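You operate a simulated robot arm through the tools that you are given. There is no shell and no other tool. Be economical: measure what you need, move in short steps, check, and stop when the job is done.

The job below is to be done with a simulated robot arm. You get a single attempt, and the scene is never put back.

TASK
Load the green drum into the washer and start the short wash.
Fine: drum upright in the basket before the start, drawer shut; the other drum and the prime key stay.
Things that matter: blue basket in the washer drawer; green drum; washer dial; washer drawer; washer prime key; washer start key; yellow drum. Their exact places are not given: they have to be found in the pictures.

It is judged by the outcome, as a careful person would: the job done as asked, and still so three seconds after it is handed in. It fails if anything else is knocked over, pushed out of place, dropped, spilled or broken.

THE ROBOT
A 7-joint arm with a fingered hand on a trunk, on a base that drives. Base frame: it is fixed to the floor where the robot stands at the start and does not move with it; the origin is under the middle of the robot, x ahead of it, y to its left, z up; the surface under the hand at the start is at about z = 90. Units: cm, rad, N and s.
With the tool pointing down near the work surface it reaches from about 10 to 68 cm from the robot's upright axis, wherever it stands. Its first joint turns from -2.897 to 2.897 rad. Places, roughly: blue basket in the washer drawer [60, 10, 60]; washer dial [40, 20, 80]; washer drawer [60, 10, 60]; washer prime key [50, -20, 80]; washer start key [40, 0, 80]. Payload 3.4 kg.
The TCP is the grasp point between the finger pads, 2.5 cm short of the fingertips. In the tool frame z runs along the fingers and y along their closing line. The gripper opens to 8.8 cm. The gripper's body begins 2.9 cm behind the TCP. The gripper is a hand of 3 fingers: y runs from the thumb to the fingers, the wrist lies at [-1.3, -10.6, -17.4] in the tool frame.
Orientation is told as [roll, pitch, yaw] about the base's x, y, z axes, in that order, counted from this pose: with the fingers straight down and the wrist toward the robot, the tool's x, y and z point along [0, 1, 0], [1, 0, 0] and [0, 0, -1] of the base frame.

THE INTERFACE
- The arm moves only by the tool apply_moves. Its argument "series" is one flat list of numbers, 6 for each row, row after row: the turn, a rotation vector about the tool's x, y, z in degrees, then the shift along the tool's x, y, z in cm. In form: [rx, ry, rz, dx, dy, dz, rx, ry, rz, dx, dy, dz, ...]. A call has 1 to 10 rows; each row shifts and turns the commanded pose from where the row before left it, along the tool's axes as they then stand. Each row takes 0.2 s and may step no farther than 5 cm and 0.15 rad from the row before; otherwise, the whole call is refused. A pose out of reach is approached as far as the arm can. The call stops where the force on the tool passes 60 N (or 10 N more than at its start, if that is more) or the arm is blocked; 0.2 s more then pass. In this call time passes only in rows, and 0.2 s behind the last. The reply holds the time, the measured pose of the TCP, the force on the tool along the base axes, the opening and the grip force, in the units named above and with some noise, with the torque about the TCP (base axes, N m) and any sound that the robot's microphone picked up.
- Cameras (640 x 400 px; columns grow to the right, rows downward): "scene" is now at [2.16, 14.9, 136.04]; the picture's right is [-0.11, -0.99, 0.00], its down [-0.67, 0.08, -0.74] and it looks along [0.74, -0.08, -0.67] (base axes); focal length 214 px, centre (320, 200). "wrist" rides on the gripper at [5.8, -8.5, -9.9] in the tool frame; the picture's right is [-0.67, 0.35, -0.66], its down [-0.69, -0.63, 0.37] and it looks along [-0.29, 0.69, 0.66] (tool axes); focal length 261 px, centre (320, 200).
- capture(camera): a new picture of that camera. It takes no simulated time.
- raise_lower(by): slides the trunk up (or, below 0, down) by that many cm; the arm and the scene camera ride with it, the base frame stays. It gives what a move gives, with no picture.
- steer(legs): drives the robot by 1 to 6 legs, each [ahead, left, turn to the left] in cm, cm and rad, along the robot's own axes; the way and the turn of a leg run together, so that a leg with both is an arc; at most 150 cm and 3.142 rad a leg. The arm and the cameras ride along, it lands a little off, and it stops where it bumps. It gives what a move gives.
- finger_targets(index, middle, thumb_bend, thumb_turn): sets how far each is bent, from 0 (flat) to 100 (curled in); at 30 the hand is open as for a grip, at 70 the pads meet at the TCP. One left out holds its place. A second passes; each finger stops where it meets its share of the squeeze, and holds until it gets a number again. It is the only way to open and close the hand. It gives what a move gives, with no picture; readings hold the bend of each and the force on the fingers (four entries, about 0 where the hand has none), thumb and palm. thumb_turn goes from beside the hand (0) to across from the fingers (100), as for a grip.
- pan_tilt(pan, tilt): turns the head with the scene camera to pan (to the left, within 2.705 rad either way) and tilt (down, from -0.506 to 1.204), counted from straight ahead of the robot. It gives what a move gives.
- probe_pixels(camera, pixels): for up to 12 pixels [column, row] of the newest picture of that camera ("zoom" is the newest enlarged one), the place [x, y, z] in the base frame of the surface seen there, good to about 0.2 cm. It takes no simulated time.
- enlarge(camera, box): a new picture of the part [left, top, right, bottom] of that camera's present view, enlarged. It takes no simulated time.
- sign_off(): hands the job in; it is judged then, once.

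Work in short steps. Measure before you move; look again where a grasp or a placing could have gone wrong, and mend it. You have 80 turns and 48 pictures in all, those below and enlarged ones among them. Open the gripper and draw the arm clear of the work before you hand the job in, unless the task says otherwise; then end with one line.

The tools are called after "Emit:" as a command line: name --argument value ..., lists and objects as JSON in quotes. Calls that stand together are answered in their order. apply_moves: Moves the arm, as the interface text tells. Its arguments: {"type":"object","properties":{"series":{"type":"array","items":{"type":"number"}}},"required":["series"]} The other tools are called the same way: raise_lower (by) slides the trunk up or down; finger_targets (index, middle, thumb_bend, thumb_turn) moves the fingers one by one; steer (legs) drives the base; pan_tilt (pan, tilt) turns the head that bears the scene camera; capture (camera) takes a picture; probe_pixels (camera, pixels) gives the place of the surface under pixels of a picture; enlarge (camera, box) takes an enlarged picture of a part of a camera's view; sign_off () hands the job in.

At the start:

```text
clock: 0.0
tool_pos: [46.02, 6.9, 117.01]
tcp_rot: [-0.001, 0.0, 0.001]
contact_force: [0.5, 0.2, -0.1]
torque: [0.02, 0.03, 0.02]
gripper_width: 8.75
grasp_force: 0.1
shape: jaw
bend: [30.0, 30.0, 30.0, 98.0]
finger forces: [0.1, 0.0, 0.0, 0.0, 0.0, 0.1]
trunk travel left (down, up): [-37.5, 21.5]
robot x, y, heading: [0.04, -0.06, -0.002]
head pan, tilt: [-0.113, 0.737]
```

scene: 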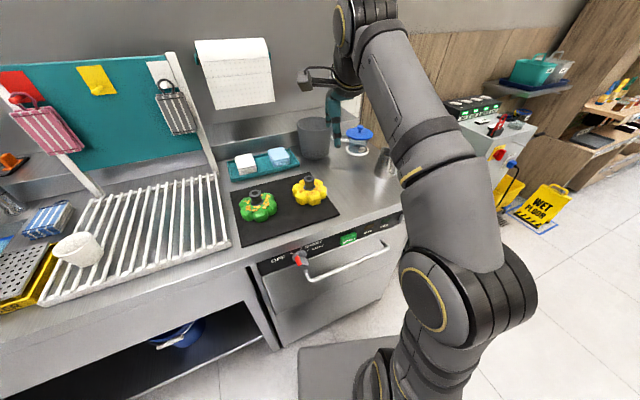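
wrist: 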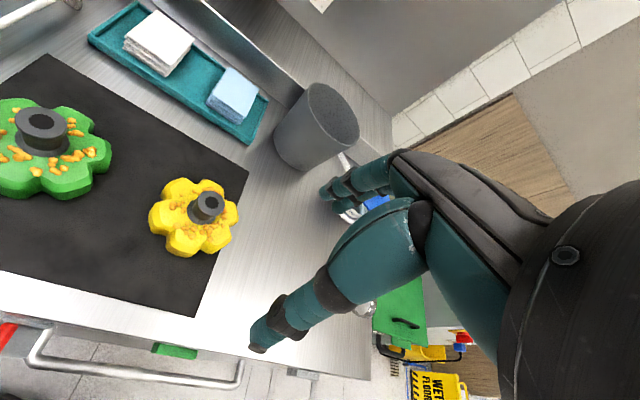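

The scene picture shows the drums on a black mat (green ~258,205; yellow ~310,190) and the washer front with red dial (~300,258) and a green key (~348,238). I enlarge the washer front and the drums.

Emit:
enlarge --camera "scene" --box '[230, 200, 420, 320]'

Emit:
probe_pixels --camera "scene" --pixels '[[257, 194], [258, 214], [308, 178], [300, 258], [348, 238], [310, 275], [385, 248], [290, 300], [240, 243], [340, 213], [300, 325], [275, 262]]'

```text
3.33 times, centred on (325, 260) of scene
```

zoom: 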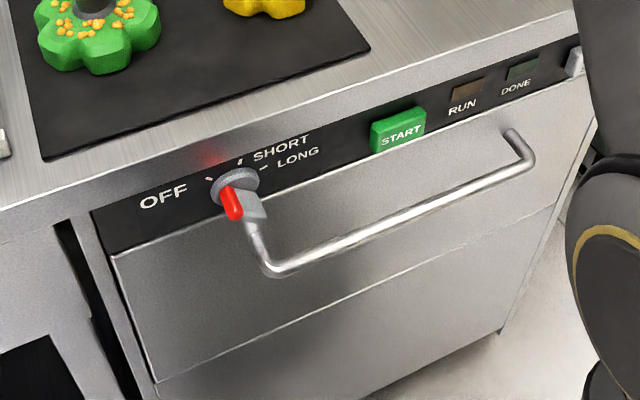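

```text
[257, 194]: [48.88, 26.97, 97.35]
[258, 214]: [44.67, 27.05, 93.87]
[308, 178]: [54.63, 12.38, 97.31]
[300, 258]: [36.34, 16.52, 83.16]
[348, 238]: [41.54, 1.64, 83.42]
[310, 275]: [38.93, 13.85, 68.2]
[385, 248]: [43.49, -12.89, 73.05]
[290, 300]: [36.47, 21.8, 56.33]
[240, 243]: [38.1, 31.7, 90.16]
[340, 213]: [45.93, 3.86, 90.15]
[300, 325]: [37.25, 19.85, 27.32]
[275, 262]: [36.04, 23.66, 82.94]
```

The front plane is yawed by ~14° (normal about [-0.97,-0.24,0]). I look closer at the dial/handle and at the drums to measure them.

Emit:
enlarge --camera "scene" --box '[264, 225, 344, 285]'

Emit:
probe_pixels --camera "zoom" --pixels '[[310, 270], [290, 215], [300, 180], [340, 230], [380, 380], [500, 350], [600, 320], [380, 130], [225, 170], [320, 380], [258, 204], [380, 300]]'

```text
6.67 times, centred on (304, 255) of scene
```

zoom: 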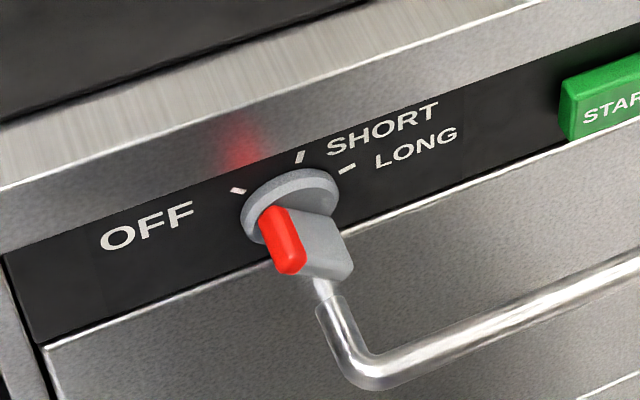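

```text
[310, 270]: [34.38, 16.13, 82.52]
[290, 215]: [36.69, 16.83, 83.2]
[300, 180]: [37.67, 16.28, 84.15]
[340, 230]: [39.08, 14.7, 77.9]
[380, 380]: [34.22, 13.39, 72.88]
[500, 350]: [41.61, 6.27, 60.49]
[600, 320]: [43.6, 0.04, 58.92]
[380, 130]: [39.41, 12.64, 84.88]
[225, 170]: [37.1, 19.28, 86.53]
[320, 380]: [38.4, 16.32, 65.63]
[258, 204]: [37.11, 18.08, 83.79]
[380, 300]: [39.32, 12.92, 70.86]
```

The handle corner is at about [34.2,13.4,72.9]; my other bar pixels missed it. I probe the bar along (450,347)–(630,270) and the dial ticks.

Emit:
probe_pixels --camera "zoom" --pixels '[[450, 347], [500, 327], [550, 304], [620, 274], [237, 190], [300, 157], [346, 168], [270, 215], [295, 262], [340, 272], [330, 225], [575, 110]]'

Emit:
enlarge --camera "scene" --box '[224, 160, 344, 250]'

Emit:
probe_pixels --camera "zoom" --pixels '[[170, 162], [160, 185], [172, 205], [110, 250], [180, 320], [285, 240], [440, 95], [448, 120], [440, 150], [620, 395], [170, 240], [135, 180]]'

```text
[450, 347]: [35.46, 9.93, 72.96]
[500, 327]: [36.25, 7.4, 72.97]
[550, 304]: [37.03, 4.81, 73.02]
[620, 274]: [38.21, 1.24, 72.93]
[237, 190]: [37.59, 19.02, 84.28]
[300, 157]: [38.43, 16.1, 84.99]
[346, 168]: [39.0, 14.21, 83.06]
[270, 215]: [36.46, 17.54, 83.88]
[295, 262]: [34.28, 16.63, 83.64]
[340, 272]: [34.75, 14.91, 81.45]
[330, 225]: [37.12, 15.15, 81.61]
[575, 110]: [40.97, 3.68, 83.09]
```

```text
4.44 times, centred on (284, 205) of scene
```

zoom: 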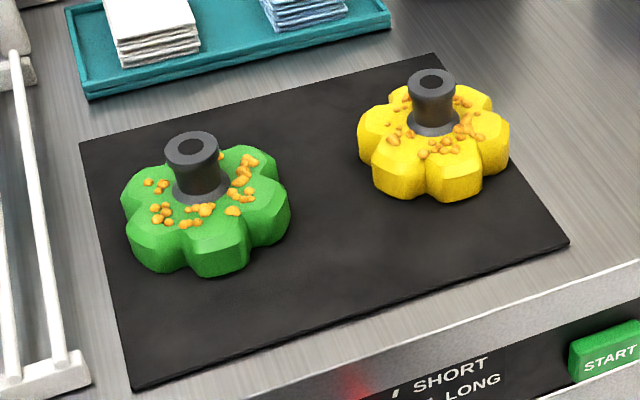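

```text
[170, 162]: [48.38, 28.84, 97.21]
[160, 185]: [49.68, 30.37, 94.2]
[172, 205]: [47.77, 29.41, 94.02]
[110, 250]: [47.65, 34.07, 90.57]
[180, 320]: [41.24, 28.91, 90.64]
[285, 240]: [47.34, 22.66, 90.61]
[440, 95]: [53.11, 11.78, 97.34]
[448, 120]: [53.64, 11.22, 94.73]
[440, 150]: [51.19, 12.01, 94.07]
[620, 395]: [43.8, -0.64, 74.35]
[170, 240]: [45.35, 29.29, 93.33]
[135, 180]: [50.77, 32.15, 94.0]
```

Front is yawed ~17.5° (inward direction u≈[0.954,0.30]); handle bar centre ≈[38.4,0.2,72.5], ~4.4 cm off the front. I back the robot off and square it to the washer.

Emit:
steer --legs '[[-17, -17, 0], [0, 0, 0.306]]'

Emit:
apply_moves --series '[8, 0, 0, 0, 0, 0, 8, 0, 0, 0, 0, 0]'

```text
clock: 2.8
tool_pos: [24.77, 3.5, 116.92]
tcp_rot: [-0.001, 0.001, 0.303]
contact_force: [-0.1, -0.3, -0.4]
torque: [-0.01, 0.01, -0.03]
gripper_width: 8.77
grasp_force: 0.0
shape: jaw
bend: [30.0, 30.0, 30.0, 98.0]
finger forces: [0.1, 0.1, 0.0, 0.0, 0.1, 0.1]
trunk travel left (down, up): [-37.5, 21.5]
robot x, y, heading: [-17.21, -16.73, 0.303]
head pan, tilt: [-0.113, 0.737]
```

```text
clock: 3.4
tool_pos: [24.44, 3.44, 116.29]
tcp_rot: [-0.001, 0.282, 0.306]
contact_force: [-0.1, -0.6, 0.1]
torque: [-0.01, -0.02, 0.04]
gripper_width: 8.77
grasp_force: 0.0
shape: jaw
bend: [30.0, 30.0, 30.0, 98.0]
finger forces: [0.0, 0.1, 0.1, 0.0, 0.0, 0.1]
out of reach, approached as far as the arm can: row 2
trunk travel left (down, up): [-37.5, 21.5]
robot x, y, heading: [-17.0, -16.66, 0.308]
head pan, tilt: [-0.113, 0.737]
```

Positive x-turn raises pitch; I need pitch −90° so that the fingers point forward, so I turn the other way.

Emit:
apply_moves --series '[-8, 0, 0, 0, 0, 0, -8, 0, 0, 0, 0, 0, -8, 0, 0, 0, 0, 0, -8, 0, 0, 0, 0, 0, -8, 0, 0, 0, 0, 0, -8, 0, 0, 0, 0, 0, -8, 0, 0, 0, 0, 0, -8, 0, 0, 0, 0, 0]'

```text
clock: 5.2
tool_pos: [24.43, 3.29, 116.42]
tcp_rot: [0.001, -0.839, 0.306]
contact_force: [0.7, -0.1, -0.1]
torque: [-0.02, 0.01, 0.0]
gripper_width: 8.79
grasp_force: 0.1
shape: jaw
bend: [30.0, 30.0, 30.0, 98.0]
finger forces: [0.0, 0.0, 0.1, 0.1, 0.0, 0.1]
trunk travel left (down, up): [-37.5, 21.5]
robot x, y, heading: [-16.81, -16.76, 0.308]
head pan, tilt: [-0.113, 0.737]
```

Works; continue the remaining ~42° to horizontal.

Emit:
apply_moves --series '[-7, 0, 0, 0, 0, 0, -7, 0, 0, 0, 0, 0, -7, 0, 0, 0, 0, 0, -7, 0, 0, 0, 0, 0, -7, 0, 0, 0, 0, 0, -7, 0, 0, 0, 0, 0]'

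Emit:
raise_lower --by -30

Emit:
capture --camera "scene"

Emit:
capture --camera "wrist"

```text
clock: 6.3
tool_pos: [21.4, 8.49, 116.37]
tcp_rot: [0.063, -1.367, 0.406]
contact_force: [0.3, 0.3, -0.2]
torque: [-0.02, 0.02, -0.02]
gripper_width: 8.79
grasp_force: 0.1
shape: jaw
bend: [30.0, 30.0, 30.0, 98.0]
finger forces: [0.0, 0.0, 0.0, 0.0, 0.0, 0.0]
trunk travel left (down, up): [-37.5, 21.5]
robot x, y, heading: [-16.67, -17.02, 0.307]
head pan, tilt: [-0.113, 0.737]
stopped in row 5: the arm was blocked; the commanded pose is now the measured one
```

```text
clock: 9.3
tool_pos: [21.49, 8.55, 86.27]
tcp_rot: [0.059, -1.365, 0.409]
contact_force: [-0.4, -0.1, -1.1]
torque: [-0.01, -0.01, 0.02]
gripper_width: 8.78
grasp_force: 0.0
shape: jaw
bend: [30.0, 30.0, 30.0, 98.0]
finger forces: [0.0, 0.1, 0.1, 0.0, 0.0, 0.0]
trunk travel left (down, up): [-7.5, 51.5]
robot x, y, heading: [-17.17, -16.76, 0.305]
head pan, tilt: [-0.113, 0.737]
```

```text
42 pictures are left
```

scene: 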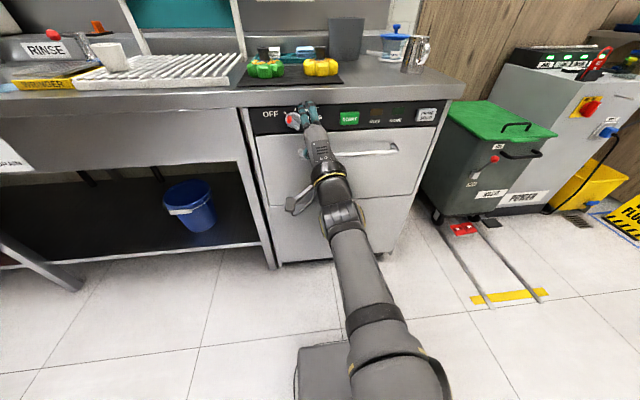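

```text
41 pictures are left
```

wrist: 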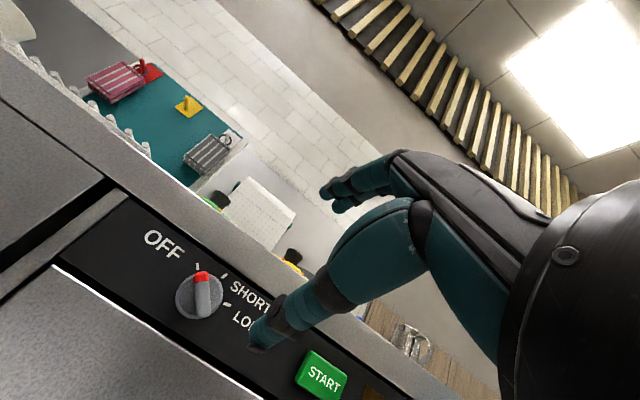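

The wrist view shows the dial at OFF with START at (320,372). Fingers point forward, ~12° down and ~9° too far left; I lower the trunk, correct the yaw and shift right/down toward the bar height.

Emit:
raise_lower --by -7.5

Emit:
apply_moves --series '[0, -4.5, 0, -4, 0, 0, 0, -4.5, 0, -4, 0, 0, 0, 0, 0, -1, -3, 0]'

```text
clock: 10.4
tool_pos: [21.36, 8.57, 78.82]
tcp_rot: [0.059, -1.365, 0.409]
contact_force: [0.5, -0.2, 0.6]
torque: [0.0, 0.01, -0.01]
gripper_width: 8.79
grasp_force: 0.2
shape: jaw
bend: [30.0, 30.0, 30.0, 98.0]
finger forces: [0.0, 0.1, 0.0, 0.1, 0.0, 0.0]
trunk travel left (down, up): [0.0, 59.0]
robot x, y, heading: [-16.97, -16.98, 0.305]
head pan, tilt: [-0.113, 0.737]
```

```text
clock: 11.2
tool_pos: [24.38, 0.1, 75.95]
tcp_rot: [-0.108, -1.368, 0.416]
contact_force: [0.1, -0.1, 0.7]
torque: [0.01, 0.01, 0.02]
gripper_width: 8.79
grasp_force: 0.0
shape: jaw
bend: [30.0, 30.0, 30.0, 98.0]
finger forces: [0.0, 0.0, 0.0, 0.1, 0.0, 0.0]
trunk travel left (down, up): [0.0, 59.0]
robot x, y, heading: [-16.82, -17.1, 0.303]
head pan, tilt: [-0.113, 0.737]
```

Pointing direction is now square ([0.93,0.29,-0.20]). The bar needs ~13.8 along the fingers and −0.6 in tool y; I go 9 cm and look.

Emit:
apply_moves --series '[0, 0, 0, 0, -0.6, 4.5, 0, 0, 0, 0, 0, 4.5]'

Emit:
capture --camera "wrist"

Emit:
enlarge --camera "scene" --box '[240, 80, 460, 240]'

```text
clock: 11.8
tool_pos: [32.82, 2.71, 73.53]
tcp_rot: [-0.108, -1.369, 0.417]
contact_force: [-0.6, -0.5, 0.2]
torque: [-0.02, -0.01, 0.06]
gripper_width: 8.78
grasp_force: 0.0
shape: jaw
bend: [30.0, 30.0, 30.0, 98.0]
finger forces: [0.0, 0.0, 0.0, 0.0, 0.0, 0.0]
trunk travel left (down, up): [0.0, 59.0]
robot x, y, heading: [-16.8, -16.69, 0.308]
head pan, tilt: [-0.113, 0.737]
```

```text
40 pictures are left
```

wrist: 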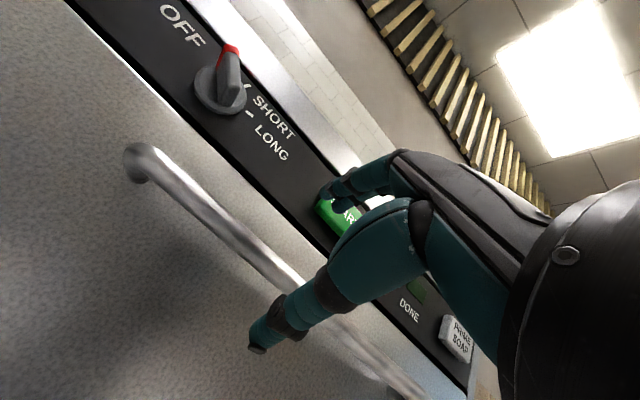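

```text
2.50 times, centred on (350, 160) of scene
```

zoom: 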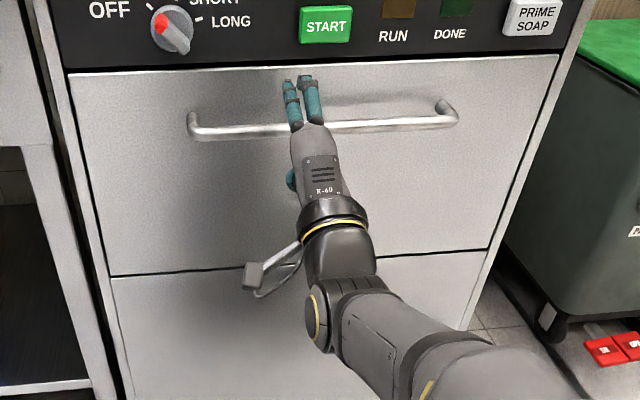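

Bar runs between the fingers and thumb as intended. Advance 4.6 cm and close on it.

Emit:
apply_moves --series '[0, 0, 0, 0, 0, 2.4, 0, 0, 0, 0, 0, 2.2]'

Emit:
finger_targets --index 70 --middle 70 --thumb_bend 70

```text
clock: 12.4
tool_pos: [37.05, 4.14, 72.68]
tcp_rot: [-0.105, -1.368, 0.411]
contact_force: [-1.1, -0.3, 0.1]
torque: [0.01, -0.01, 0.0]
gripper_width: 8.78
grasp_force: 0.1
shape: jaw
bend: [30.0, 30.0, 30.0, 98.0]
finger forces: [0.1, 0.0, 0.0, 0.0, 0.0, 0.0]
trunk travel left (down, up): [0.0, 59.0]
robot x, y, heading: [-16.96, -17.16, 0.302]
head pan, tilt: [-0.113, 0.737]
```

```text
clock: 13.4
tool_pos: [36.98, 4.05, 72.58]
tcp_rot: [-0.105, -1.368, 0.412]
contact_force: [0.2, 0.6, -3.3]
torque: [-0.03, 0.03, -0.03]
gripper_width: 0.42
grasp_force: 2.2
shape: fingers
bend: [69.0, 70.0, 66.0, 97.0]
finger forces: [0.4, 0.2, 0.0, 0.0, 4.1, 0.0]
trunk travel left (down, up): [0.0, 59.0]
robot x, y, heading: [-16.96, -16.96, 0.301]
head pan, tilt: [-0.113, 0.737]
```

Thumb touches, fingers closed around the bar (bar thin). I try a short pull of 8 cm by driving back.

Emit:
steer --legs '[[-8, 0, 0]]'

Emit:
capture --camera "scene"

```text
clock: 14.5
tool_pos: [29.36, 1.71, 72.63]
tcp_rot: [-0.105, -1.366, 0.412]
contact_force: [0.4, -1.0, -0.6]
torque: [-0.02, 0.0, 0.03]
gripper_width: 0.0
grasp_force: 0.0
shape: fingers
bend: [70.0, 70.0, 70.0, 97.0]
finger forces: [0.0, 0.0, 0.0, 0.1, 0.2, 0.1]
trunk travel left (down, up): [0.0, 59.0]
robot x, y, heading: [-24.91, -19.3, 0.306]
head pan, tilt: [-0.113, 0.737]
```

```text
38 pictures are left
```

scene: 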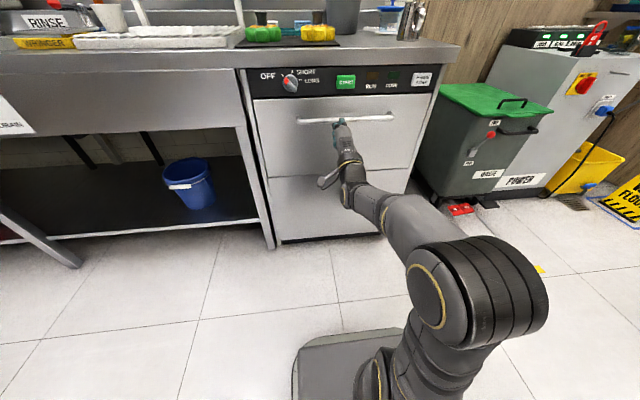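

The grip slipped off (pads met at 70 with the bar slightly ahead). I check whether the bar moved, then go deeper and curl more.

Emit:
finger_targets --index 30 --middle 30 --thumb_bend 30

Emit:
enlarge --camera "scene" --box '[280, 90, 420, 180]'

Emit:
probe_pixels --camera "scene" --pixels '[[305, 121], [315, 121], [365, 119], [375, 118], [385, 117], [365, 112], [365, 130]]'

```text
clock: 15.5
tool_pos: [29.33, 1.67, 72.72]
tcp_rot: [-0.105, -1.366, 0.411]
contact_force: [-0.3, -0.3, -0.2]
torque: [0.02, 0.03, 0.0]
gripper_width: 8.45
grasp_force: 0.0
shape: fingers
bend: [30.0, 30.0, 30.0, 97.0]
finger forces: [0.1, 0.0, 0.0, 0.1, 0.0, 0.0]
trunk travel left (down, up): [0.0, 59.0]
robot x, y, heading: [-24.92, -19.51, 0.305]
head pan, tilt: [-0.113, 0.737]
```

```text
4.44 times, centred on (350, 135) of scene
```

zoom: 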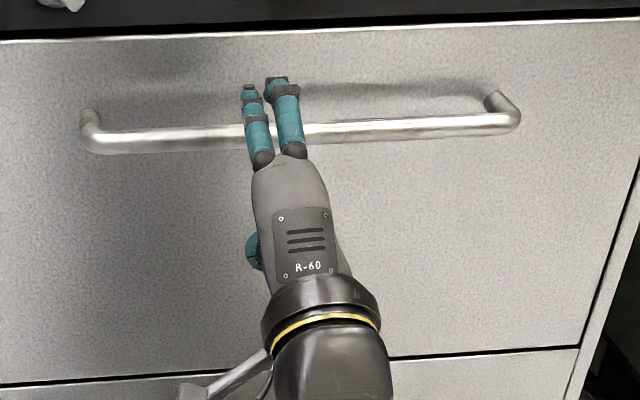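

```text
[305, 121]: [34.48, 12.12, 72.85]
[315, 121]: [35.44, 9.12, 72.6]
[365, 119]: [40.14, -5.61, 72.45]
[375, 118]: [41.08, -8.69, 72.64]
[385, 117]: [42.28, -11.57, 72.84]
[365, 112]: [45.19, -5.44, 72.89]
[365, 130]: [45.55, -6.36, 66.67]
```

Drawer unmoved; bar centre d≈37.3 along the inward axis, face at 41.5. Advance 10 cm so the bar lies behind the pads, then close harder.

Emit:
apply_moves --series '[0, 0, 0, 0, 1.5, 3, 0, 0, 0, 0, 0, 4, 0, 0, 0, 0, 0, 3]'

Emit:
finger_targets --index 90 --middle 90 --thumb_bend 80

Emit:
capture --camera "wrist"

```text
clock: 16.3
tool_pos: [38.69, 4.56, 72.49]
tcp_rot: [-0.112, -1.375, 0.42]
contact_force: [-27.5, -10.0, -0.3]
torque: [0.4, -1.21, -0.29]
gripper_width: 8.43
grasp_force: 14.4
shape: fingers
bend: [30.0, 30.0, 30.0, 97.0]
finger forces: [0.7, 28.6, 0.1, 0.0, 0.0, 0.0]
trunk travel left (down, up): [0.0, 59.0]
robot x, y, heading: [-24.82, -19.26, 0.308]
head pan, tilt: [-0.113, 0.737]
```

```text
clock: 17.3
tool_pos: [38.55, 4.65, 72.55]
tcp_rot: [-0.113, -1.376, 0.419]
contact_force: [-38.3, -9.0, 9.3]
torque: [0.56, -2.5, -0.37]
gripper_width: 0.0
grasp_force: 33.6
shape: fingers
bend: [83.0, 31.0, 72.0, 97.0]
finger forces: [16.7, 47.5, 0.0, 0.0, 3.7, 0.1]
trunk travel left (down, up): [0.0, 59.0]
robot x, y, heading: [-24.81, -19.32, 0.306]
head pan, tilt: [-0.113, 0.737]
```

```text
36 pictures are left
```

wrist: 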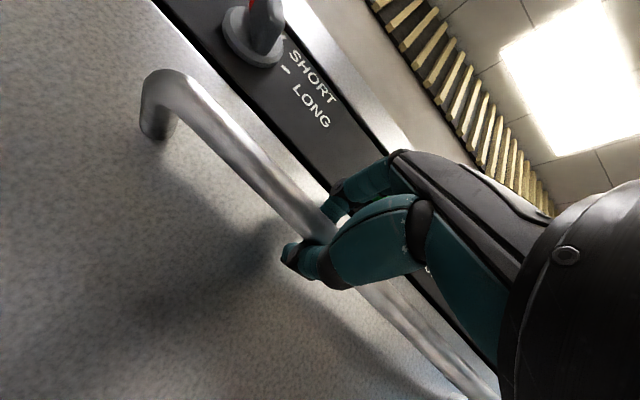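

Index curled behind the bar but the middle finger presses on the face. I back off 0.6 cm and close the middle again.

Emit:
apply_moves --series '[0, 0, 0, 0, 0, -0.6]'

Emit:
finger_targets --index 95 --middle 95 --thumb_bend 85

```text
clock: 17.7
tool_pos: [38.53, 4.48, 71.88]
tcp_rot: [-0.097, -1.359, 0.405]
contact_force: [3.2, 1.4, 3.2]
torque: [-0.01, -0.11, -0.06]
gripper_width: 0.0
grasp_force: 11.4
shape: fingers
bend: [83.0, 48.0, 72.0, 97.0]
finger forces: [18.8, 4.2, 0.0, 0.0, 0.0, 0.1]
trunk travel left (down, up): [0.0, 59.0]
robot x, y, heading: [-24.36, -19.38, 0.305]
head pan, tilt: [-0.113, 0.737]
```

```text
clock: 18.7
tool_pos: [38.57, 4.54, 71.73]
tcp_rot: [-0.103, -1.355, 0.407]
contact_force: [-1.8, -4.7, -30.1]
torque: [0.04, -0.19, 0.23]
gripper_width: 1.16
grasp_force: 38.1
shape: fingers
bend: [92.0, 92.0, 84.0, 97.0]
finger forces: [28.9, 16.0, 0.1, 0.0, 30.8, 0.1]
trunk travel left (down, up): [0.0, 59.0]
robot x, y, heading: [-24.8, -19.32, 0.307]
head pan, tilt: [-0.113, 0.737]
```

Now all three fingers hold (28.9/16/30.8 N). I drive back 8 cm and watch the forces.

Emit:
steer --legs '[[-8, 0, 0]]'

Emit:
capture --camera "scene"

```text
clock: 19.7
tool_pos: [30.99, 2.17, 71.72]
tcp_rot: [-0.099, -1.359, 0.408]
contact_force: [2.5, -4.7, -32.9]
torque: [0.07, -0.22, 0.26]
gripper_width: 1.16
grasp_force: 39.7
shape: fingers
bend: [92.0, 91.0, 84.0, 97.0]
finger forces: [32.6, 17.7, 0.0, 0.0, 28.8, 0.0]
trunk travel left (down, up): [0.0, 59.0]
robot x, y, heading: [-31.99, -21.78, 0.306]
head pan, tilt: [-0.113, 0.737]
```

```text
35 pictures are left
```

scene: 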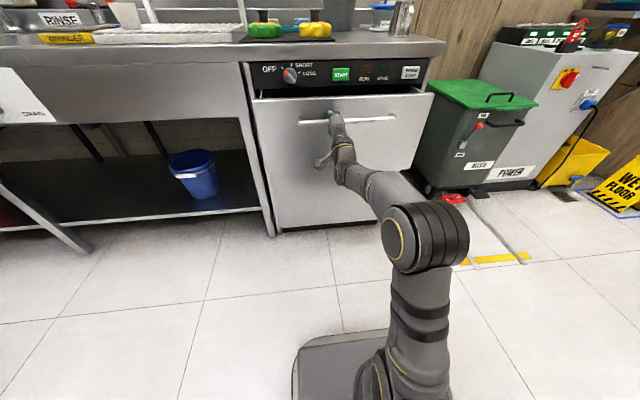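

The drawer is opening. Pull 16 cm more.

Emit:
steer --legs '[[-16, 0, 0]]'

Emit:
capture --camera "scene"

```text
clock: 21.2
tool_pos: [15.52, -2.75, 71.56]
tcp_rot: [-0.099, -1.354, 0.403]
contact_force: [2.4, -9.1, -28.8]
torque: [0.09, -0.22, 0.26]
gripper_width: 1.22
grasp_force: 36.6
shape: fingers
bend: [92.0, 92.0, 84.0, 98.0]
finger forces: [32.1, 14.3, 0.1, 0.0, 25.8, 0.0]
trunk travel left (down, up): [0.0, 59.0]
robot x, y, heading: [-47.9, -26.49, 0.31]
head pan, tilt: [-0.113, 0.737]
```

```text
34 pictures are left
```

scene: 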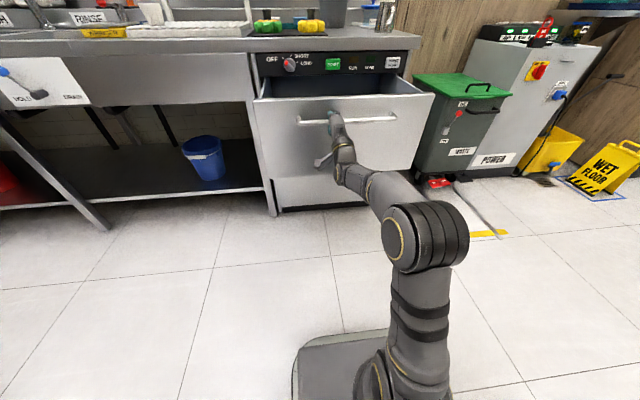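

24 cm open and still gripping. Pull another 10 cm.

Emit:
steer --legs '[[-10, 0, 0]]'

```text
clock: 22.3
tool_pos: [6.01, -5.83, 71.49]
tcp_rot: [-0.099, -1.353, 0.405]
contact_force: [1.8, -7.6, -23.2]
torque: [0.05, -0.25, 0.18]
gripper_width: 1.33
grasp_force: 31.8
shape: fingers
bend: [93.0, 93.0, 84.0, 98.0]
finger forces: [31.4, 10.8, 0.1, 0.1, 21.1, 0.0]
trunk travel left (down, up): [0.0, 59.0]
robot x, y, heading: [-57.57, -29.84, 0.312]
head pan, tilt: [-0.113, 0.737]
```

Open ~34 cm. Release, back off and raise the trunk to look inside.

Emit:
finger_targets --index 30 --middle 30 --thumb_bend 30

Emit:
steer --legs '[[-12, 0, 0]]'

Emit:
raise_lower --by 45

Emit:
capture --camera "scene"

```text
clock: 23.3
tool_pos: [5.7, -6.07, 71.71]
tcp_rot: [-0.101, -1.356, 0.409]
contact_force: [-0.1, -0.2, -0.3]
torque: [-0.04, 0.0, 0.04]
gripper_width: 8.42
grasp_force: 0.0
shape: fingers
bend: [30.0, 30.0, 30.0, 97.0]
finger forces: [0.0, 0.0, 0.0, 0.1, 0.1, 0.0]
trunk travel left (down, up): [0.0, 59.0]
robot x, y, heading: [-57.23, -29.73, 0.306]
head pan, tilt: [-0.113, 0.737]
```

```text
clock: 24.6
tool_pos: [-5.66, -9.67, 71.66]
tcp_rot: [-0.101, -1.356, 0.405]
contact_force: [-0.2, -0.6, 0.9]
torque: [-0.03, -0.02, 0.01]
gripper_width: 8.45
grasp_force: 0.1
shape: fingers
bend: [30.0, 30.0, 30.0, 97.0]
finger forces: [0.1, 0.0, 0.0, 0.0, 0.0, 0.0]
trunk travel left (down, up): [0.0, 59.0]
robot x, y, heading: [-68.61, -33.37, 0.307]
head pan, tilt: [-0.113, 0.737]
```

```text
refused: 45 is not a number from -40 to 40
```

```text
33 pictures are left
```

scene: 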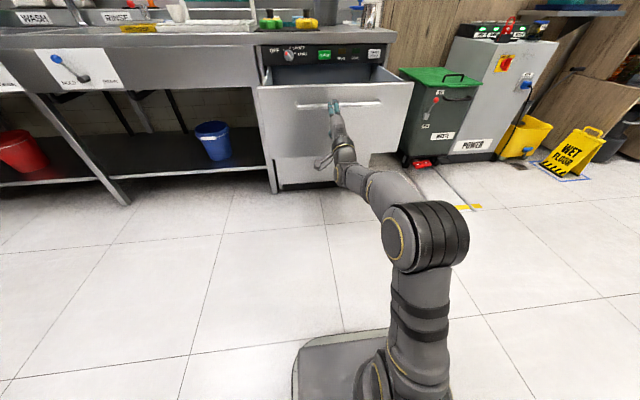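

Raise 40 cm (limit), retract the hand and begin turning it down again.

Emit:
raise_lower --by 40

Emit:
apply_moves --series '[0, 0, 0, 0, 0, -4.5, 0, 0, 0, 0, 0, -4.5, 7.8, 0, 0, 0, 0, -4.5, 7.8, 0, 0, 0, 0, -3, 7.8, 0, 0, 0, 0, 0, 7.8, 0, 0, 0, 0, 0, 7.8, 0, 0, 0, 0, 0, 7.8, 0, 0, 0, 0, 0, 7.8, 0, 0, 0, 0, 0]'

Emit:
apply_moves --series '[7.8, 0, 0, 0, 0, 0, 7.8, 0, 0, 0, 0, 0, 7.5, 0, 0, 0, 0, 0]'

Emit:
capture --camera "scene"

```text
clock: 28.4
tool_pos: [-5.7, -9.63, 111.62]
tcp_rot: [-0.101, -1.354, 0.404]
contact_force: [0.5, -0.2, -0.2]
torque: [-0.01, 0.02, 0.02]
gripper_width: 8.46
grasp_force: 0.1
shape: fingers
bend: [30.0, 30.0, 30.0, 97.0]
finger forces: [0.0, 0.0, 0.0, 0.0, 0.1, 0.0]
trunk travel left (down, up): [-40.0, 19.0]
robot x, y, heading: [-69.18, -33.04, 0.301]
head pan, tilt: [-0.113, 0.737]
```

```text
clock: 30.4
tool_pos: [-20.86, -14.52, 115.62]
tcp_rot: [-0.021, -0.402, 0.316]
contact_force: [0.0, 0.0, 0.6]
torque: [0.0, 0.01, -0.01]
gripper_width: 8.48
grasp_force: 0.0
shape: fingers
bend: [30.0, 30.0, 30.0, 97.0]
finger forces: [0.0, 0.0, 0.1, 0.0, 0.0, 0.0]
trunk travel left (down, up): [-40.0, 19.0]
robot x, y, heading: [-69.1, -32.99, 0.304]
head pan, tilt: [-0.113, 0.737]
```

```text
clock: 31.2
tool_pos: [-20.85, -14.61, 115.5]
tcp_rot: [-0.022, 0.002, 0.307]
contact_force: [-1.2, 0.2, 0.3]
torque: [0.01, 0.03, -0.01]
gripper_width: 8.46
grasp_force: 0.2
shape: fingers
bend: [30.0, 30.0, 30.0, 97.0]
finger forces: [0.0, 0.1, 0.1, 0.0, 0.0, 0.0]
trunk travel left (down, up): [-40.0, 19.0]
robot x, y, heading: [-69.11, -33.13, 0.302]
head pan, tilt: [-0.113, 0.737]
```

```text
32 pictures are left
```

scene: 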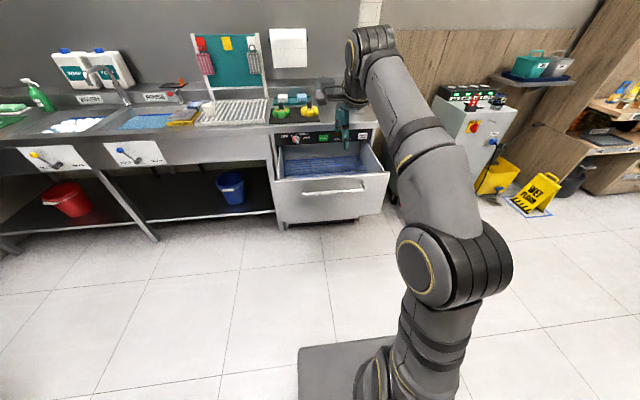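

Basket is visible in the drawer. I drive left 56 cm and ahead 77 cm to stand left of the open drawer.

Emit:
steer --legs '[[0, 56, 0], [60, 0, 0], [17, 0, 0]]'

Emit:
pan_tilt --pan -0.9 --tilt 0.85

Emit:
capture --camera "scene"

```text
clock: 38.5
tool_pos: [36.53, 62.58, 115.48]
tcp_rot: [-0.022, 0.0, 0.309]
contact_force: [-0.8, 0.8, -0.2]
torque: [0.0, 0.01, 0.02]
gripper_width: 8.46
grasp_force: 0.0
shape: fingers
bend: [30.0, 30.0, 30.0, 97.0]
finger forces: [0.0, 0.1, 0.1, 0.1, 0.0, 0.0]
trunk travel left (down, up): [-40.0, 19.0]
robot x, y, heading: [-11.55, 43.55, 0.309]
head pan, tilt: [-0.113, 0.737]
```

```text
clock: 39.6
tool_pos: [36.47, 62.63, 115.56]
tcp_rot: [-0.022, 0.001, 0.31]
contact_force: [0.2, -0.5, 0.6]
torque: [0.01, -0.01, 0.0]
gripper_width: 8.47
grasp_force: 0.0
shape: fingers
bend: [30.0, 30.0, 30.0, 97.0]
finger forces: [0.1, 0.0, 0.0, 0.0, 0.0, 0.0]
trunk travel left (down, up): [-40.0, 19.0]
robot x, y, heading: [-11.65, 43.54, 0.308]
head pan, tilt: [-0.901, 0.85]
```

```text
31 pictures are left
```

scene: 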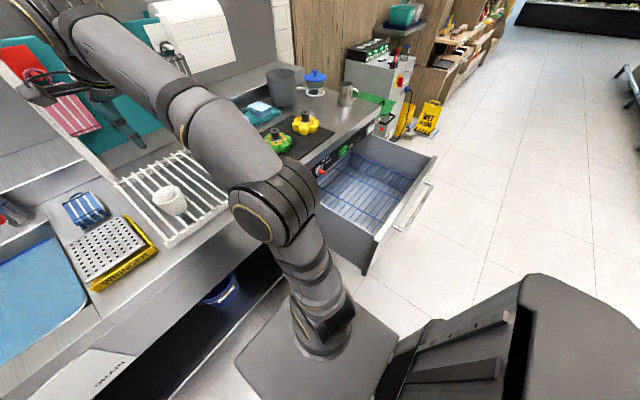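

Good station. I enlarge the drawer/drum area and measure the basket.

Emit:
enlarge --camera "scene" --box '[250, 90, 450, 280]'

Emit:
probe_pixels --camera "scene" --pixels '[[372, 148], [421, 175], [320, 200], [370, 232], [370, 185], [350, 200], [390, 190], [365, 165], [277, 132], [305, 117], [385, 214], [418, 205]]'

```text
2.11 times, centred on (350, 185) of scene
```

zoom: 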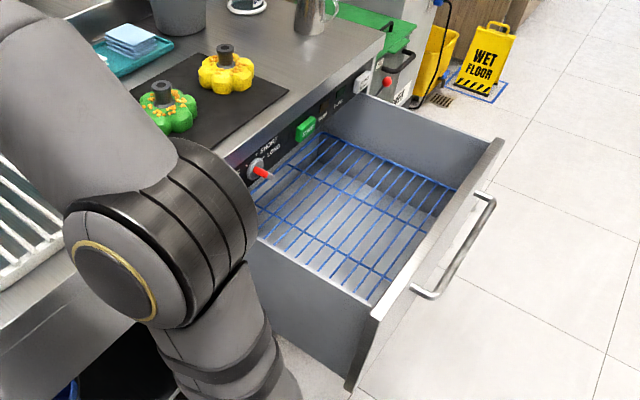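

```text
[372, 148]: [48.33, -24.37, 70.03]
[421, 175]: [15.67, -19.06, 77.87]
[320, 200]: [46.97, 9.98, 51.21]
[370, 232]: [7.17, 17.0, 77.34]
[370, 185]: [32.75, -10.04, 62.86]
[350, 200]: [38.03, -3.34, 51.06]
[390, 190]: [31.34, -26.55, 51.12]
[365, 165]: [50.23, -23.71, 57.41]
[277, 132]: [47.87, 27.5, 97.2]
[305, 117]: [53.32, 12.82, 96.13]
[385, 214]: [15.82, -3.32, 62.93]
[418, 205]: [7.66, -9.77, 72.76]
```

Wire points read z≈62.9 and the floor beneath 51. I look closer at the basket structure.

Emit:
enlarge --camera "scene" --box '[315, 145, 405, 230]'

```text
4.71 times, centred on (360, 188) of scene
```

zoom: 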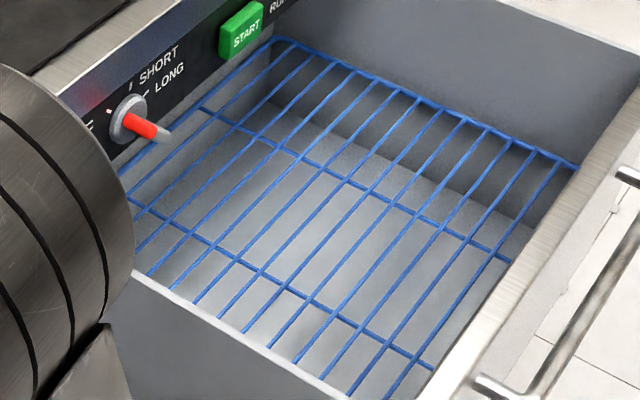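

Probing wire crossings to get the rack's plane and extents.

Emit:
probe_pixels --camera "zoom" --pixels '[[278, 40], [576, 165], [388, 198], [345, 179], [413, 215], [236, 262], [309, 297], [388, 343], [434, 367], [188, 234], [205, 108], [505, 262]]'

```text
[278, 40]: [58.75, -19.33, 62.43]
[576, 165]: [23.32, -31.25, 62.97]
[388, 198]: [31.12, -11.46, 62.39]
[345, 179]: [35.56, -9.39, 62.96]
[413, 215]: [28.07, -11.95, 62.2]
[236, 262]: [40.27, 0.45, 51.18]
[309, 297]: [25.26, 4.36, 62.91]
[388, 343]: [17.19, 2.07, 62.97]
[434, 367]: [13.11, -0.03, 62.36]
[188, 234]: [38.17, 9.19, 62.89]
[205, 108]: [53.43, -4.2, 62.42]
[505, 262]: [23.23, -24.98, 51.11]
```

Rack is flat at z≈63, spanning about 38 cm of depth. Now the green drum's hub: enlarge and measure its centre.

Emit:
enlarge --camera "scene" --box '[255, 100, 325, 160]'

Emit:
probe_pixels --camera "zoom" --pixels '[[195, 270], [180, 275], [225, 275], [200, 290], [200, 250], [202, 330], [172, 320], [235, 320], [150, 350], [270, 380], [330, 310], [190, 415]]'

```text
6.67 times, centred on (290, 130) of scene
```

zoom: 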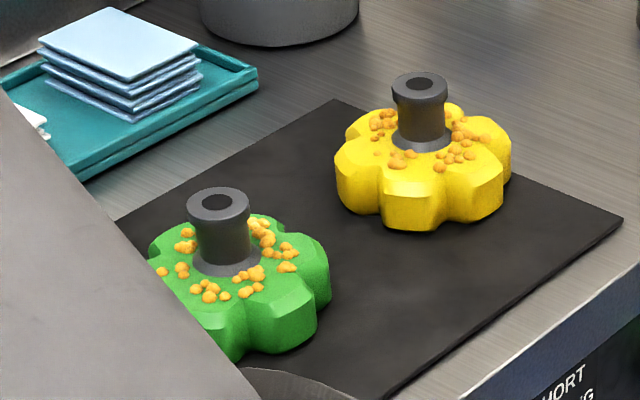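

```text
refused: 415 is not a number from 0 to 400
```

Emit:
probe_pixels --camera "zoom" --pixels '[[191, 203], [245, 203], [218, 190], [218, 217], [198, 240], [245, 240], [222, 240], [196, 265], [262, 265], [300, 280], [330, 290], [222, 260]]'

```text
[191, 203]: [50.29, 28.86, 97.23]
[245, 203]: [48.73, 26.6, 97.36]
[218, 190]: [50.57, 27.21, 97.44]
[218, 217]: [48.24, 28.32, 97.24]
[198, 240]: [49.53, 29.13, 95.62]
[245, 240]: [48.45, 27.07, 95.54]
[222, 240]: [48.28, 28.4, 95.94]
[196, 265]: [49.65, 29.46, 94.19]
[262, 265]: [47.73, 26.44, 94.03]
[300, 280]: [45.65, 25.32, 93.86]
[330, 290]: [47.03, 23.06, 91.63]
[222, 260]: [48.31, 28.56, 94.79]
```

Hub centre ≈[49.45,27.75], radius ~1.3, z 94–97.4 (flange on top). Move the hand at height over toward it along the counter.

Emit:
apply_moves --series '[0, 0, 0, -4.6, 0.2, 0, 0, 0, 0, -4.6, 0.2, 0, 0, 0, 0, -4.6, 0.2, 0, 0, 0, 0, -4.6, 0.2, 0, 0, 0, 0, -4.6, 0.2, 0, 0, 0, 0, -4.6, 0.2, 0, 0, 0, 0, -4.6, 0.2, 0, 0, 0, 0, -4.6, 0.2, 0, 0, 0, 8, 0, 0, 0, 0, 0, 8, 0, 0, 0]'

Emit:
apply_moves --series '[0, 0, 8, 0, 0, 0, 0, 0, 8, 0, 0, 0]'

Emit:
capture --camera "wrist"

```text
clock: 41.8
tool_pos: [44.56, 31.39, 111.92]
tcp_rot: [-0.02, -0.008, 0.029]
contact_force: [0.4, 0.3, 0.0]
torque: [-0.02, 0.02, -0.01]
gripper_width: 8.47
grasp_force: 0.0
shape: fingers
bend: [30.0, 30.0, 30.0, 97.0]
finger forces: [0.1, 0.0, 0.0, 0.0, 0.1, 0.0]
out of reach, approached as far as the arm can: row 5, 6, 7, 8
trunk travel left (down, up): [-40.0, 19.0]
robot x, y, heading: [-11.56, 43.47, 0.309]
head pan, tilt: [-0.901, 0.85]
```

```text
clock: 42.4
tool_pos: [44.41, 31.42, 111.88]
tcp_rot: [-0.016, -0.012, -0.251]
contact_force: [0.4, -0.1, 0.0]
torque: [0.0, -0.02, -0.01]
gripper_width: 8.45
grasp_force: 0.0
shape: fingers
bend: [30.0, 30.0, 30.0, 97.0]
finger forces: [0.1, 0.0, 0.0, 0.0, 0.0, 0.0]
trunk travel left (down, up): [-40.0, 19.0]
robot x, y, heading: [-11.84, 43.63, 0.307]
head pan, tilt: [-0.901, 0.85]
```

```text
27 pictures are left
```

wrist: 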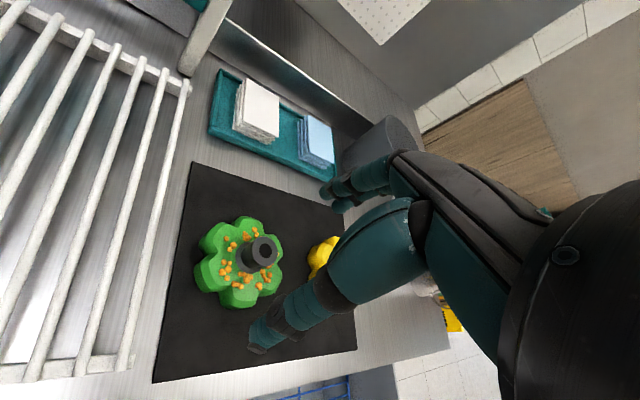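

Reach was limited at this height. I descend to z≈104 while moving over the hub (tool x −2.3, y +5.75).

Emit:
apply_moves --series '[0, 0, 0, 0, 0, 4, 0, 0, 0, -1.2, 2.9, 2, 0, 0, 0, -1.1, 2.85, 2]'

Emit:
capture --camera "wrist"

```text
clock: 43.2
tool_pos: [49.81, 27.83, 103.96]
tcp_rot: [-0.018, -0.011, -0.249]
contact_force: [0.2, 0.3, 0.0]
torque: [0.0, -0.02, -0.01]
gripper_width: 8.47
grasp_force: 0.0
shape: fingers
bend: [30.0, 30.0, 30.0, 97.0]
finger forces: [0.1, 0.0, 0.0, 0.1, 0.1, 0.0]
trunk travel left (down, up): [-40.0, 19.0]
robot x, y, heading: [-11.2, 43.41, 0.31]
head pan, tilt: [-0.901, 0.85]
```

```text
26 pictures are left
```

wrist: 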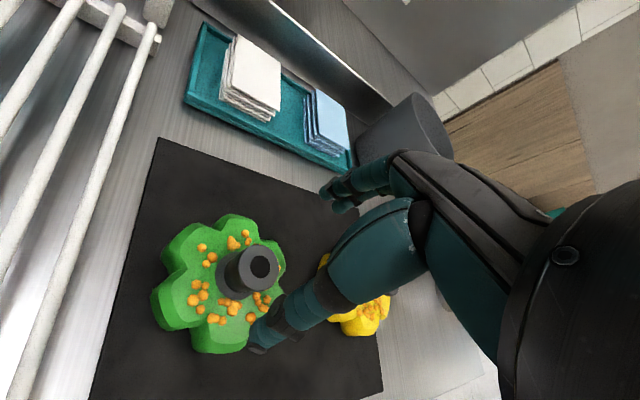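

Hub lies centred under the hand. Descend ~7 cm to z≈97 and close.

Emit:
apply_moves --series '[0, 0, 0, 0, -0.3, 3, 0, 0, 0, 0, 0, 2.5, 0, 0, 0, 0, 0, 1.5]'

Emit:
capture --camera "wrist"

```text
clock: 44.0
tool_pos: [49.31, 27.61, 96.92]
tcp_rot: [-0.019, -0.01, -0.25]
contact_force: [0.9, 0.5, 0.1]
torque: [0.02, 0.0, -0.03]
gripper_width: 8.47
grasp_force: 0.1
shape: fingers
bend: [30.0, 30.0, 30.0, 97.0]
finger forces: [0.1, 0.1, 0.0, 0.0, 0.0, 0.0]
trunk travel left (down, up): [-40.0, 19.0]
robot x, y, heading: [-11.24, 43.77, 0.306]
head pan, tilt: [-0.901, 0.85]
```

```text
25 pictures are left
```

wrist: 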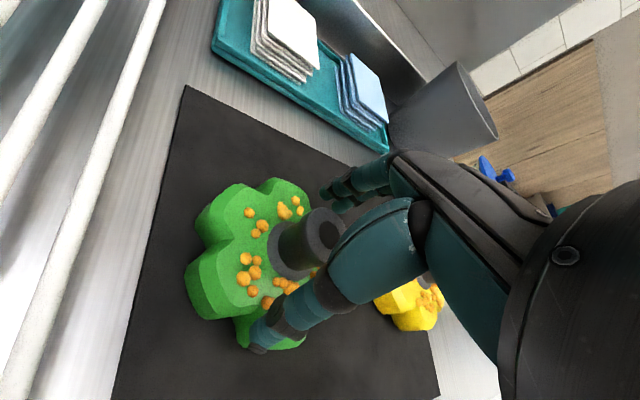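

No contact yet; hub between fingers. Close.

Emit:
finger_targets --index 70 --middle 70 --thumb_bend 70

Emit:
apply_moves --series '[0, 0, 0, 0, 0, -1.5, 0, 0, 0, 0, 0, -1.5]'

Emit:
capture --camera "wrist"

```text
clock: 45.0
tool_pos: [49.4, 27.59, 96.86]
tcp_rot: [-0.019, -0.011, -0.25]
contact_force: [0.5, 0.5, 0.7]
torque: [-0.04, -0.06, 0.01]
gripper_width: 2.11
grasp_force: 9.9
shape: fingers
bend: [61.0, 64.0, 60.0, 97.0]
finger forces: [5.5, 5.0, 0.1, 0.0, 9.0, 0.0]
trunk travel left (down, up): [-40.0, 19.0]
robot x, y, heading: [-11.37, 43.59, 0.305]
head pan, tilt: [-0.901, 0.85]
```

```text
clock: 45.6
tool_pos: [49.31, 27.78, 99.89]
tcp_rot: [-0.019, -0.011, -0.25]
contact_force: [-0.6, 0.9, -1.6]
torque: [-0.02, 0.02, -0.01]
gripper_width: 2.08
grasp_force: 9.3
shape: fingers
bend: [61.0, 65.0, 60.0, 96.0]
finger forces: [5.6, 4.0, 0.1, 0.1, 9.3, 0.0]
trunk travel left (down, up): [-40.0, 19.0]
robot x, y, heading: [-11.42, 43.32, 0.304]
head pan, tilt: [-0.901, 0.85]
```

```text
24 pictures are left
```

wrist: 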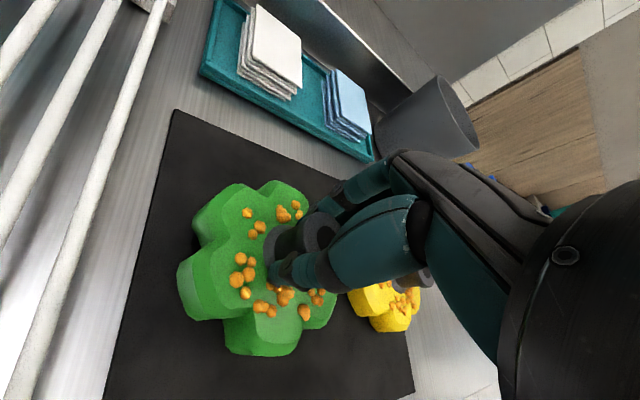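

Lifted cleanly. Firm the grip slightly, raise to z≈104.5 and carry over the drawer toward [26.6, 2.1].

Emit:
finger_targets --index 76 --middle 76 --thumb_bend 76

Emit:
apply_moves --series '[0, 0, 0, 0, 0, -2.5, 0, 0, 0, 0, 0, -2.2, 0, 0, 0, -3.8, -1.96, 0, 0, 0, 0, -3.8, -1.96, 0, 0, 0, 0, -3.8, -1.96, 0, 0, 0, 0, -3.8, -1.96, 0, 0, 0, 0, -3.8, -1.96, 0, 0, 0, 0, -3.8, -1.96, 0, 0, 0, 0, -3.8, -1.96, 0, 0, 0, 0, -3.8, -1.96, 0]'

Emit:
apply_moves --series '[0, 0, 8, 0, 0, 0, 0, 0, 8, 0, 0, 0, 0, 0, 8, 0, 0, 0, 0, 0, 8, 0, 0, 0]'

Emit:
capture --camera "scene"

```text
clock: 46.6
tool_pos: [49.43, 27.77, 99.89]
tcp_rot: [-0.019, -0.01, -0.25]
contact_force: [-0.4, -0.1, -1.3]
torque: [-0.02, -0.02, 0.01]
gripper_width: 1.98
grasp_force: 18.9
shape: fingers
bend: [73.0, 73.0, 60.0, 95.0]
finger forces: [11.6, 9.2, 0.1, 0.0, 17.5, 0.0]
trunk travel left (down, up): [-40.0, 19.0]
robot x, y, heading: [-11.24, 43.66, 0.307]
head pan, tilt: [-0.901, 0.85]
```

```text
clock: 48.8
tool_pos: [26.72, 2.23, 105.02]
tcp_rot: [-0.021, -0.01, -0.248]
contact_force: [-0.3, -0.3, -1.1]
torque: [0.0, -0.03, 0.01]
gripper_width: 1.99
grasp_force: 19.0
shape: fingers
bend: [73.0, 73.0, 60.0, 95.0]
finger forces: [11.6, 9.0, 0.0, 0.0, 17.3, 0.1]
trunk travel left (down, up): [-40.0, 19.0]
robot x, y, heading: [-11.56, 43.92, 0.307]
head pan, tilt: [-0.901, 0.85]
```

```text
clock: 49.8
tool_pos: [26.73, 2.26, 104.94]
tcp_rot: [-0.009, -0.019, -0.811]
contact_force: [-0.2, 0.2, -1.8]
torque: [-0.02, 0.01, 0.0]
gripper_width: 1.98
grasp_force: 18.9
shape: fingers
bend: [73.0, 73.0, 60.0, 95.0]
finger forces: [11.3, 9.0, 0.0, 0.0, 17.1, 0.1]
trunk travel left (down, up): [-40.0, 19.0]
robot x, y, heading: [-11.62, 43.66, 0.305]
head pan, tilt: [-0.901, 0.85]
```

```text
23 pictures are left
```

scene: 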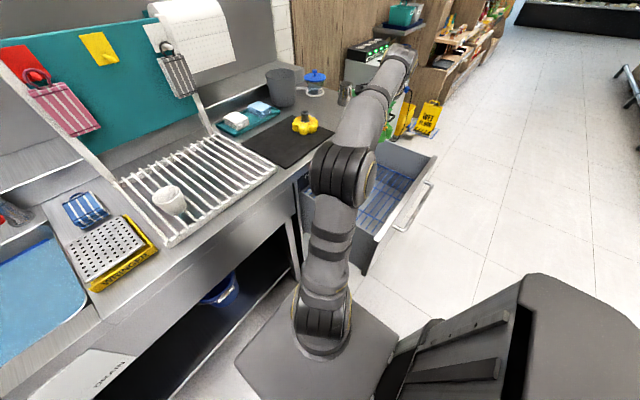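

Drum carried over. I check the drum in the wrist view and probe the elbow's height before lowering the trunk.

Emit:
capture --camera "wrist"

Emit:
probe_pixels --camera "scene" --pixels '[[340, 170], [318, 190], [330, 225], [325, 270], [318, 320], [365, 190], [370, 140], [380, 90], [300, 385], [240, 365]]'

```text
22 pictures are left
```

wrist: 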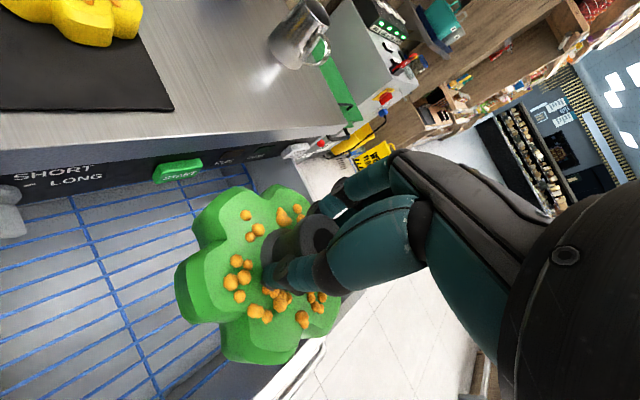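

```text
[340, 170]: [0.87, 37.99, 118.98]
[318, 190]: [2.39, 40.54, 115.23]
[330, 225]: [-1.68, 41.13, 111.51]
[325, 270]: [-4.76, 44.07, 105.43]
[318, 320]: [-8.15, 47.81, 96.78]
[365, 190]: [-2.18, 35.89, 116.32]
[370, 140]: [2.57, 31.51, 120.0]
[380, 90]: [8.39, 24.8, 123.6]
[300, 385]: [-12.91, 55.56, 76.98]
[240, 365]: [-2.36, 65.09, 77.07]
```

Drum is upright in the grip, rack beneath. Elbow is at z≈115 and left of the drawer, so the trunk can come down 33.5 cm.

Emit:
raise_lower --by -33.5

Emit:
capture --camera "wrist"

```text
clock: 53.1
tool_pos: [26.67, 2.3, 71.46]
tcp_rot: [-0.011, -0.019, -0.808]
contact_force: [-0.5, -0.8, -1.0]
torque: [-0.02, -0.04, -0.02]
gripper_width: 1.96
grasp_force: 18.9
shape: fingers
bend: [73.0, 73.0, 60.0, 95.0]
finger forces: [11.3, 9.1, 0.0, 0.0, 17.2, 0.0]
trunk travel left (down, up): [-6.5, 52.5]
robot x, y, heading: [-11.55, 43.49, 0.312]
head pan, tilt: [-0.901, 0.85]
```

```text
21 pictures are left
```

wrist: 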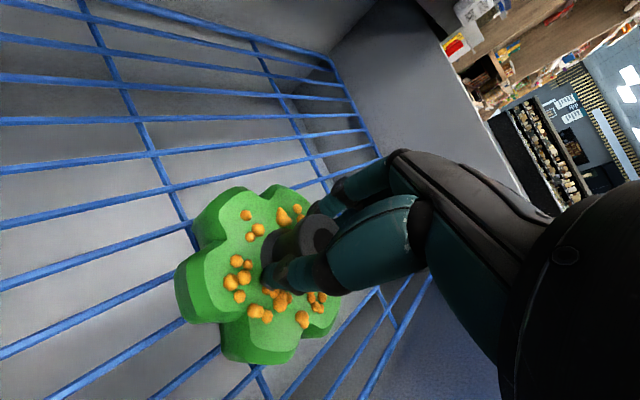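

About 2 cm above the rack. Lower 1.7 cm, then in small steps.

Emit:
apply_moves --series '[0, 0, 0, 0, 0, 1.2, 0, 0, 0, 0, 0, 0.5]'

Emit:
apply_moves --series '[0, 0, 0, 0, 0, 0.3]'

```text
clock: 53.7
tool_pos: [26.68, 2.15, 69.81]
tcp_rot: [-0.011, -0.017, -0.808]
contact_force: [0.5, 0.8, -2.0]
torque: [-0.02, -0.01, 0.01]
gripper_width: 2.0
grasp_force: 18.6
shape: fingers
bend: [73.0, 73.0, 60.0, 95.0]
finger forces: [11.3, 9.1, 0.1, 0.0, 17.4, 0.0]
trunk travel left (down, up): [-6.5, 52.5]
robot x, y, heading: [-11.57, 43.5, 0.303]
head pan, tilt: [-0.901, 0.85]
```

```text
clock: 54.1
tool_pos: [26.6, 2.24, 69.52]
tcp_rot: [-0.011, -0.019, -0.808]
contact_force: [0.4, 0.5, -1.4]
torque: [-0.03, 0.01, 0.05]
gripper_width: 1.96
grasp_force: 18.6
shape: fingers
bend: [73.0, 73.0, 60.0, 95.0]
finger forces: [11.3, 9.1, 0.0, 0.2, 17.4, 0.0]
trunk travel left (down, up): [-6.5, 52.5]
robot x, y, heading: [-11.33, 43.58, 0.309]
head pan, tilt: [-0.901, 0.85]
```

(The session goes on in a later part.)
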